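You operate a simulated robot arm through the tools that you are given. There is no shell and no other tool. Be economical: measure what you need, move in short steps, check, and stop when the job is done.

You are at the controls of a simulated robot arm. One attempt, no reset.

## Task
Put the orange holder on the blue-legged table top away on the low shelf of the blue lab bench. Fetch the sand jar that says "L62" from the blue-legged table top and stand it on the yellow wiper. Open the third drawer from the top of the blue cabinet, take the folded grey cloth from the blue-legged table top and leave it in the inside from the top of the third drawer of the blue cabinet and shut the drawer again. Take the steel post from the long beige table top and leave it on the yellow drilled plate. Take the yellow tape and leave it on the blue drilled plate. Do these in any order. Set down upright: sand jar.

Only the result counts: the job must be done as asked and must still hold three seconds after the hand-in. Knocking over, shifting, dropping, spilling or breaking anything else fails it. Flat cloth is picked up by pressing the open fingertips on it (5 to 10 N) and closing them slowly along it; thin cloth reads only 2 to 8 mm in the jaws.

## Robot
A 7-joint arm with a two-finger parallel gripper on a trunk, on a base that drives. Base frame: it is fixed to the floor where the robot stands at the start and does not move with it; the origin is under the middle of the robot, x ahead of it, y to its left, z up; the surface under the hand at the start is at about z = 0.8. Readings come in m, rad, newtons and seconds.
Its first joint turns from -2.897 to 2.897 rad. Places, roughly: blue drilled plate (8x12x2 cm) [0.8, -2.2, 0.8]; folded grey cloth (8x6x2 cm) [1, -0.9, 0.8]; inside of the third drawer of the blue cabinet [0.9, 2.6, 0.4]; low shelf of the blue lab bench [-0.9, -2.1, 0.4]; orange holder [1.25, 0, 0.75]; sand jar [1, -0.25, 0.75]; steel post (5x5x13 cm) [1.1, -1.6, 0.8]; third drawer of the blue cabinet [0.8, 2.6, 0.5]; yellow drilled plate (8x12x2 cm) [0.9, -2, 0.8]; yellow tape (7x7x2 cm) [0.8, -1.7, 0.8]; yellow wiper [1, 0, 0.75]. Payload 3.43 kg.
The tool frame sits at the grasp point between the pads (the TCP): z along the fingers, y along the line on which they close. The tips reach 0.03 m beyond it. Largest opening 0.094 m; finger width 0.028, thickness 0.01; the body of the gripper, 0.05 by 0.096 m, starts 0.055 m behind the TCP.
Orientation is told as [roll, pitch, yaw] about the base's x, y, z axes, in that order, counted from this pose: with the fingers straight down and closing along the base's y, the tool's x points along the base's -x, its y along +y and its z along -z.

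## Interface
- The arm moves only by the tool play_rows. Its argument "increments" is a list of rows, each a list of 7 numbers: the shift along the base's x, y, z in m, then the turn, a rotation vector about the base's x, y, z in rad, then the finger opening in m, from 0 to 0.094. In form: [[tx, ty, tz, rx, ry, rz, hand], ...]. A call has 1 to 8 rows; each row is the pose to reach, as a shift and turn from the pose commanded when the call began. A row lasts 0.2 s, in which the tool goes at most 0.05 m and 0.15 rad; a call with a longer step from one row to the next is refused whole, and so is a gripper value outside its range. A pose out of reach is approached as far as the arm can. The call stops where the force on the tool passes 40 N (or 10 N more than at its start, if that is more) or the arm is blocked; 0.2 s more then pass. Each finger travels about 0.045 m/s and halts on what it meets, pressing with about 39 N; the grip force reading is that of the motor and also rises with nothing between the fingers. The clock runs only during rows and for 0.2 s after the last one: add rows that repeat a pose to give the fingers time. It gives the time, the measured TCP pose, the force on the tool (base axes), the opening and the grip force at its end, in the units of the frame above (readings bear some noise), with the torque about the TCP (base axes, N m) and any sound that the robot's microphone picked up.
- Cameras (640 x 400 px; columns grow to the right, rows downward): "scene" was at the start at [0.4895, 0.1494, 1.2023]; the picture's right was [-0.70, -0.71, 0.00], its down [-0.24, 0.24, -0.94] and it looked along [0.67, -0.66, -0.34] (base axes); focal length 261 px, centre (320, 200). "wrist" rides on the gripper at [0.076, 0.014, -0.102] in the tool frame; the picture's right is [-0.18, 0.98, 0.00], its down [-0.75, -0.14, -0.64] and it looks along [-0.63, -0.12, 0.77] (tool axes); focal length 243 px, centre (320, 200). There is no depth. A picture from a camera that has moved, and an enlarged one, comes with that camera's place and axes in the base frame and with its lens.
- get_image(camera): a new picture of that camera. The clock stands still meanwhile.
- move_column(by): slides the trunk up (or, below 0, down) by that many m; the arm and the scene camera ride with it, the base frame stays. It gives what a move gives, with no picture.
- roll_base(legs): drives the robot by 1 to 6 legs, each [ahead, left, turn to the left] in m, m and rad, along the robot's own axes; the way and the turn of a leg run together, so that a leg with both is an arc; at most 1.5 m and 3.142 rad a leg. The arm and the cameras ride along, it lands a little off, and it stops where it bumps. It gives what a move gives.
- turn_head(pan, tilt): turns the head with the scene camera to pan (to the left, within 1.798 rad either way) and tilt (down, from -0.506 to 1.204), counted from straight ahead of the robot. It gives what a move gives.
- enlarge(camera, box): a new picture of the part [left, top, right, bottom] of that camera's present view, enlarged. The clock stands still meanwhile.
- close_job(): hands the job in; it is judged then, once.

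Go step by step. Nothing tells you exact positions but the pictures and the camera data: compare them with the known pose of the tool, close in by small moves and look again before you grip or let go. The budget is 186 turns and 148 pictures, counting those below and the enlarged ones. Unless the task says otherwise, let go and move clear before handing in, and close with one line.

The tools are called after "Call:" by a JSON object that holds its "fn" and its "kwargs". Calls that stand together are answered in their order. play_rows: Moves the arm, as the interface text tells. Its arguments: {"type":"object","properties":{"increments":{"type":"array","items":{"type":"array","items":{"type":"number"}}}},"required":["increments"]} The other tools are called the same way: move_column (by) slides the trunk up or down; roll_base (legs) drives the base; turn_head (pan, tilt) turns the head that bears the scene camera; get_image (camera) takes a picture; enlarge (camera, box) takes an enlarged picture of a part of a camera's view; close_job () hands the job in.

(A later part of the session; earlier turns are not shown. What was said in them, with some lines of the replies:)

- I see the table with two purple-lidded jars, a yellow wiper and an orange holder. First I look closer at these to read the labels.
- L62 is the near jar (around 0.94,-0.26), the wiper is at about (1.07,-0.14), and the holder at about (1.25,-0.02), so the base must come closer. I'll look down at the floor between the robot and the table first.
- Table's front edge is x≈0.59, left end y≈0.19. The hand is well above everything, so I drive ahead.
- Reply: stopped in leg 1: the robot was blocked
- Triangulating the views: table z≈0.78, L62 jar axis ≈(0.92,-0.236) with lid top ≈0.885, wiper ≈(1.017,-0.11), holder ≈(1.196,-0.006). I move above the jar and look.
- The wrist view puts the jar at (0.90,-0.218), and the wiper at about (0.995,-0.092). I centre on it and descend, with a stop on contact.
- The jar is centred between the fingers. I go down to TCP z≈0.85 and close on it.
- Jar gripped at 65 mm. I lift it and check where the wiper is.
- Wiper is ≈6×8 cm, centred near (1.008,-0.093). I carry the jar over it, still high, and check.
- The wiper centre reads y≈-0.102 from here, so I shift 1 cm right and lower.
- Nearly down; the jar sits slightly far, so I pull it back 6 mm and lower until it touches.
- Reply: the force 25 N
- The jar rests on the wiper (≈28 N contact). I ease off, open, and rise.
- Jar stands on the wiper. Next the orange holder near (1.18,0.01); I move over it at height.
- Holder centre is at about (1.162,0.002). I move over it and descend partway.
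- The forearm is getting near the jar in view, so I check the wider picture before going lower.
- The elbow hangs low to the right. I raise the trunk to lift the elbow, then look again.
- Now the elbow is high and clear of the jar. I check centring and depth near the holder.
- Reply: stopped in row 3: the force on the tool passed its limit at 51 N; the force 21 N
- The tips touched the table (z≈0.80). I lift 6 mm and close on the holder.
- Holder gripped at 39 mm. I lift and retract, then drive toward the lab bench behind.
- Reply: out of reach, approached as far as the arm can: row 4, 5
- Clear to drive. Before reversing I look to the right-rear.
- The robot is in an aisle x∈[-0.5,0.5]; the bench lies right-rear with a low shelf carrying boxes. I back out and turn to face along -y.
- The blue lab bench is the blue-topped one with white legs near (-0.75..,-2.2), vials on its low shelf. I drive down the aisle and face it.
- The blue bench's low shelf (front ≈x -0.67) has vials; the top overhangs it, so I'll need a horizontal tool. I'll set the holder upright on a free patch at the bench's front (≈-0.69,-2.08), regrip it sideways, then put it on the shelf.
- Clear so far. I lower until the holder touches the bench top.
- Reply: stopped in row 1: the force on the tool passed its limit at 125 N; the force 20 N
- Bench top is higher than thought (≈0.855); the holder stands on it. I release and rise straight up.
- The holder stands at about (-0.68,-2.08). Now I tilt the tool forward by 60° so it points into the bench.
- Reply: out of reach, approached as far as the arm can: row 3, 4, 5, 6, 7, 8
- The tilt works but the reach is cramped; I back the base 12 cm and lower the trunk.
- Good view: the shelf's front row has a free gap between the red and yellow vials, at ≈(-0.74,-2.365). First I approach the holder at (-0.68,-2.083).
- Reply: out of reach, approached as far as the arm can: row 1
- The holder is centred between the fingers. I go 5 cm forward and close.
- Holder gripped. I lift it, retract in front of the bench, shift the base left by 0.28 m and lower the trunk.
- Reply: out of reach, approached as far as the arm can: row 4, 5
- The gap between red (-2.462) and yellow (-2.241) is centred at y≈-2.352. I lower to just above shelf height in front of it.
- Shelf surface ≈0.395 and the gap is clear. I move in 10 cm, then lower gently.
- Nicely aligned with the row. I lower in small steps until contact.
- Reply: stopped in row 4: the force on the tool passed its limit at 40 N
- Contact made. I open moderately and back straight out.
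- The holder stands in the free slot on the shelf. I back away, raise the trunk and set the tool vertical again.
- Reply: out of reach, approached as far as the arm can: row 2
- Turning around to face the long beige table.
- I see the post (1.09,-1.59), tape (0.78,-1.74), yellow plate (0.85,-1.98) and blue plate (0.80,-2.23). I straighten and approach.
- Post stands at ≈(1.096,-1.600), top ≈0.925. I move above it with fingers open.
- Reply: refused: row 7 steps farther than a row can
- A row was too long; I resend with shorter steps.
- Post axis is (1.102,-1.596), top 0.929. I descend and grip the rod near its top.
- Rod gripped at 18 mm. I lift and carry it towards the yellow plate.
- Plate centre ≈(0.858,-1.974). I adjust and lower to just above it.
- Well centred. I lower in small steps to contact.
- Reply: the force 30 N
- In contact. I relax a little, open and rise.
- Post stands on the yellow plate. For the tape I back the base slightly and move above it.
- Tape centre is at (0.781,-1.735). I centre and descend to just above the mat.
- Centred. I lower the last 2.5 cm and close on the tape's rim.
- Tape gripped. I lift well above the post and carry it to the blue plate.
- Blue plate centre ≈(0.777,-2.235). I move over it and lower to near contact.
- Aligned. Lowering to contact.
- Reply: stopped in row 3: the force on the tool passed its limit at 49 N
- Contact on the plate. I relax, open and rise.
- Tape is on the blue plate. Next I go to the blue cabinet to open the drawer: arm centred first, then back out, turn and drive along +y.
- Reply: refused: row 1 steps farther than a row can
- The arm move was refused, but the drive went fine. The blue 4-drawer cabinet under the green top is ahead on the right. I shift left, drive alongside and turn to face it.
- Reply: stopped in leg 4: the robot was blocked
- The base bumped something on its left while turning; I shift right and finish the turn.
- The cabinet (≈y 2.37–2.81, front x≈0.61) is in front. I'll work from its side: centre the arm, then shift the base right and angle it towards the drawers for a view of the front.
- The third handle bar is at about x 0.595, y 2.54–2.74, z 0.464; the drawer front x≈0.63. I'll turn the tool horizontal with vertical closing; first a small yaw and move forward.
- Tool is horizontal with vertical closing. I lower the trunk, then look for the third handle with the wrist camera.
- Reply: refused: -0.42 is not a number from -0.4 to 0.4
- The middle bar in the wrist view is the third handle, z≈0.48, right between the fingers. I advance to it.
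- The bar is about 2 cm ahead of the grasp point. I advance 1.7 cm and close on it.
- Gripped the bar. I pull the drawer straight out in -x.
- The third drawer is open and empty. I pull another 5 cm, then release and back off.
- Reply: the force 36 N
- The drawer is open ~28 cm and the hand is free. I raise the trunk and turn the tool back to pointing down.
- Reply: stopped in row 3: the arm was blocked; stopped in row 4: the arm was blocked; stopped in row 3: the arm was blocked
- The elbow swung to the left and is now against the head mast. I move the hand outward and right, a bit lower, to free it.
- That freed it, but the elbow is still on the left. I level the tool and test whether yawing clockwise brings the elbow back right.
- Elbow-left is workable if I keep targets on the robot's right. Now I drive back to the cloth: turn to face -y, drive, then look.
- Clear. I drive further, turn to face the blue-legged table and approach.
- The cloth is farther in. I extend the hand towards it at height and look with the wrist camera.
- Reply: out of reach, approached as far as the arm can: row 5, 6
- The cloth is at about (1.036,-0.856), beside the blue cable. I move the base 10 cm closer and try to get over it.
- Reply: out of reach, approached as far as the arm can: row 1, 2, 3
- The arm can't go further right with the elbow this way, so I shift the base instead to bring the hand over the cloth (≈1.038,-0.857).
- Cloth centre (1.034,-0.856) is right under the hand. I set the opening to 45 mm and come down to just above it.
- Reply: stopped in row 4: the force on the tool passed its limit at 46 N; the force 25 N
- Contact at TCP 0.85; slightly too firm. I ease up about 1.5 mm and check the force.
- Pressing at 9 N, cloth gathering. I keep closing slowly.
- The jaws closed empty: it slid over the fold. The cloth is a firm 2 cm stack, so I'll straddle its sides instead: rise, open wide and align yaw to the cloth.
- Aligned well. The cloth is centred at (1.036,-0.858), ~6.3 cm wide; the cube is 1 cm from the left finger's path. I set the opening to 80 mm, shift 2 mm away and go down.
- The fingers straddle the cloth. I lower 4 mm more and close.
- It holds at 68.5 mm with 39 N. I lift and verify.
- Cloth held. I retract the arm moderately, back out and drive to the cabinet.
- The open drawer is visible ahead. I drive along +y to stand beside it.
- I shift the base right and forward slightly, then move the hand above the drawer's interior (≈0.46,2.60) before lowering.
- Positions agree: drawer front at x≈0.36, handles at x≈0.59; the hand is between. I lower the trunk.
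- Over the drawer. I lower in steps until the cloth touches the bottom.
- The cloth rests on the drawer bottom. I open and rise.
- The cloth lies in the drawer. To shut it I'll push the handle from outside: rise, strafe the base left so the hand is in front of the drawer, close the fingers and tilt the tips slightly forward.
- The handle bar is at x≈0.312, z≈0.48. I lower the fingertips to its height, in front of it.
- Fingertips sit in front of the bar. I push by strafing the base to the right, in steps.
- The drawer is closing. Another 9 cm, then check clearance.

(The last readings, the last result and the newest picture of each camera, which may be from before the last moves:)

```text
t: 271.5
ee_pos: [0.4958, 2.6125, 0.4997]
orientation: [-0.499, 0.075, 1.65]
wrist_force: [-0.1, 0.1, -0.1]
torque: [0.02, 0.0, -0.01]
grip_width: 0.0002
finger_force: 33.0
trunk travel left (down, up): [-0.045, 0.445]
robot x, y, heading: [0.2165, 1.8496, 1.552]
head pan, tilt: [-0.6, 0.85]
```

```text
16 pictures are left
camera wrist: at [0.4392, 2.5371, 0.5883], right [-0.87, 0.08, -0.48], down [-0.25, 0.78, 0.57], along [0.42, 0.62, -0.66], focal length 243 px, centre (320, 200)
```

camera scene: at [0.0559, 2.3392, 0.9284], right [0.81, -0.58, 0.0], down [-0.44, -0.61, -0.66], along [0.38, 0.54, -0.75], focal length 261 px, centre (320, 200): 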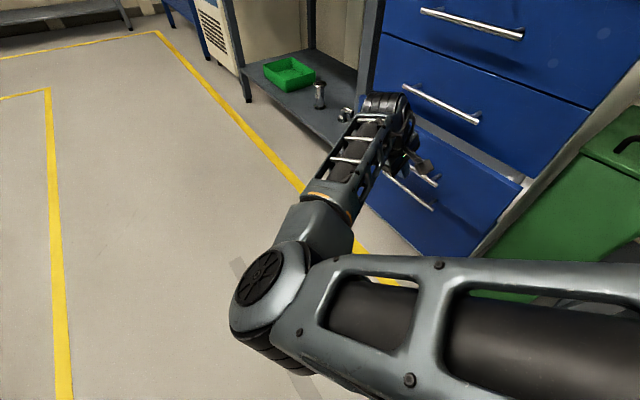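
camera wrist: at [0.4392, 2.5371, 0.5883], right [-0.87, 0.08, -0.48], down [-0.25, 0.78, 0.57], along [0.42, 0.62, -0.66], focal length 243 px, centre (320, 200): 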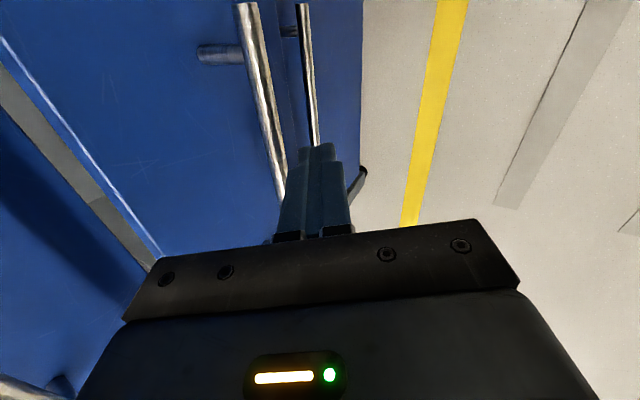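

About 7 cm remain. I push the rest with the arm, watching the force.

Call:
{"fn": "play_rows", "kwargs": {"increments": [[0.015, 0, 0, 0, 0, 0, 0], [0.03, 0, 0, 0, 0, 0, 0], [0.045, 0, 0, 0, 0, 0, 0], [0.055, 0, 0, 0, 0, 0, 0]]}}

Call:
{"fn": "get_image", "kwargs": {"camera": "scene"}}

```text
t: 272.5
ee_pos: [0.5491, 2.6108, 0.4994]
orientation: [-0.499, 0.077, 1.653]
wrist_force: [-0.1, -0.6, 0.9]
torque: [-0.01, 0.01, 0.03]
grip_width: 0.0
finger_force: 33.4
trunk travel left (down, up): [-0.045, 0.445]
robot x, y, heading: [0.2157, 1.8497, 1.549]
head pan, tilt: [-0.6, 0.85]
```

```text
15 pictures are left
camera scene: at [0.0559, 2.3392, 0.9284], right [0.81, -0.58, 0.0], down [-0.44, -0.61, -0.66], along [0.38, 0.54, -0.75], focal length 261 px, centre (320, 200)
```

scene: 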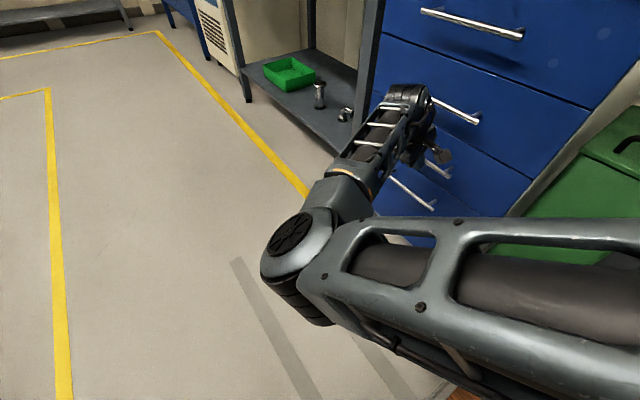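

Nearly shut; a final gentle push until resistance.

Call:
{"fn": "play_rows", "kwargs": {"increments": [[0.006, 0, 0, 0, 0, 0, 0], [0.012, 0, 0, 0, 0, 0, 0], [0.018, 0, 0, 0, 0, 0, 0], [0.024, 0, 0, 0, 0, 0, 0], [0.028, 0, 0, 0, 0, 0, 0]]}}

Call:
{"fn": "enlarge", "kwargs": {"camera": "scene", "box": [330, 50, 590, 245]}}

```text
t: 273.2
ee_pos: [0.5591, 2.6115, 0.4983]
orientation: [-0.487, 0.079, 1.651]
wrist_force: [-1.9, 0.8, 0.2]
torque: [0.03, 0.06, -0.03]
grip_width: 0.0001
finger_force: 32.7
trunk travel left (down, up): [-0.045, 0.445]
robot x, y, heading: [0.217, 1.8538, 1.552]
head pan, tilt: [-0.6, 0.85]
stopped in row 3: the force on the tool passed its limit at 48 N (the readings are from after the stop); the commanded pose is now the measured one
```

```text
2.05 times, centred on (460, 148) of scene
camera zoom: at [0.0553, 2.3389, 0.9284], right [0.81, -0.58, 0.0], down [-0.44, -0.61, -0.66], along [0.38, 0.54, -0.75], focal length 536 px, centre (33, 308)
```

zoom: 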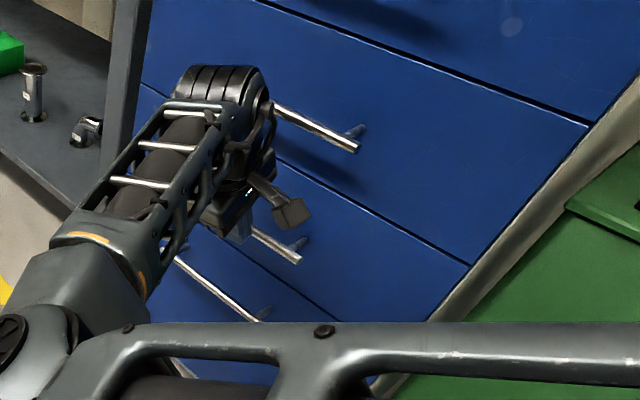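

It stopped at the end of its travel and looks flush. I back off and check.

Call:
{"fn": "play_rows", "kwargs": {"increments": [[-0.04, 0, 0, 0, 0, 0, 0], [-0.08, 0, 0, 0, 0, 0, 0], [-0.12, 0, 0.0, 0, 0, 0, 0]]}}

Call:
{"fn": "roll_base", "kwargs": {"legs": [[0, 0.2, 0]]}}

Call:
{"fn": "get_image", "kwargs": {"camera": "scene"}}

Call:
{"fn": "get_image", "kwargs": {"camera": "wrist"}}

```text
t: 274.0
ee_pos: [0.4403, 2.6109, 0.5012]
orientation: [-0.486, 0.079, 1.651]
wrist_force: [-0.5, -0.2, -0.6]
torque: [0.0, 0.01, 0.0]
grip_width: 0.0003
finger_force: 33.2
trunk travel left (down, up): [-0.045, 0.445]
robot x, y, heading: [0.2186, 1.847, 1.55]
head pan, tilt: [-0.6, 0.85]
```

```text
t: 275.6
ee_pos: [0.2381, 2.6147, 0.4998]
orientation: [-0.488, 0.079, 1.65]
wrist_force: [0.4, 0.3, 0.1]
torque: [0.02, 0.0, -0.02]
grip_width: 0.0002
finger_force: 33.0
trunk travel left (down, up): [-0.045, 0.445]
robot x, y, heading: [0.0125, 1.8553, 1.546]
head pan, tilt: [-0.6, 0.85]
```

```text
13 pictures are left
camera scene: at [-0.1461, 2.3432, 0.9284], right [0.81, -0.58, 0.0], down [-0.44, -0.61, -0.66], along [0.38, 0.54, -0.75], focal length 261 px, centre (320, 200)
```

scene: 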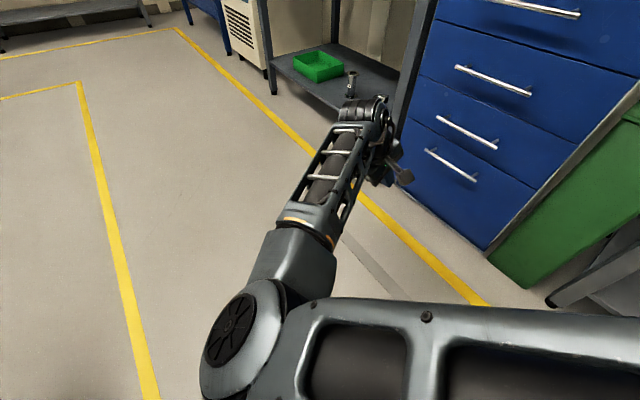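

```text
12 pictures are left
camera wrist: at [0.1843, 2.541, 0.591], right [-0.88, 0.08, -0.47], down [-0.24, 0.78, 0.57], along [0.42, 0.62, -0.67], focal length 243 px, centre (320, 200)
```

wrist: 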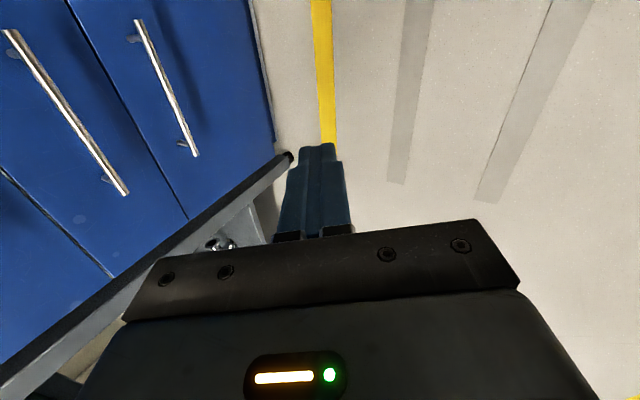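

Call:
{"fn": "enlarge", "kwargs": {"camera": "scene", "box": [390, 0, 640, 250]}}

```text
1.60 times, centred on (515, 125) of scene
camera zoom: at [-0.1461, 2.3432, 0.9284], right [0.81, -0.58, 0.0], down [-0.44, -0.61, -0.66], along [0.38, 0.54, -0.75], focal length 418 px, centre (8, 320)
```

zoom: 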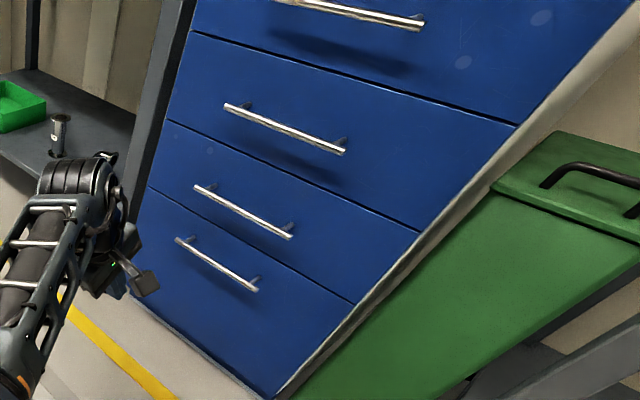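

All four drawers are flush and shut, with the cloth inside the third. The jar, holder, post and tape were each seen standing in place, and the hand is free and clear, so I hand in.

Call:
{"fn": "close_job", "kwargs": {}}

```text
The job is handed in.
```

All five tasks are done and the job is handed in. The holder is on the low shelf, and jar L62 stands upright on the wiper. The cloth is in the shut third drawer, the post is on the yellow plate and the tape is on the blue plate.
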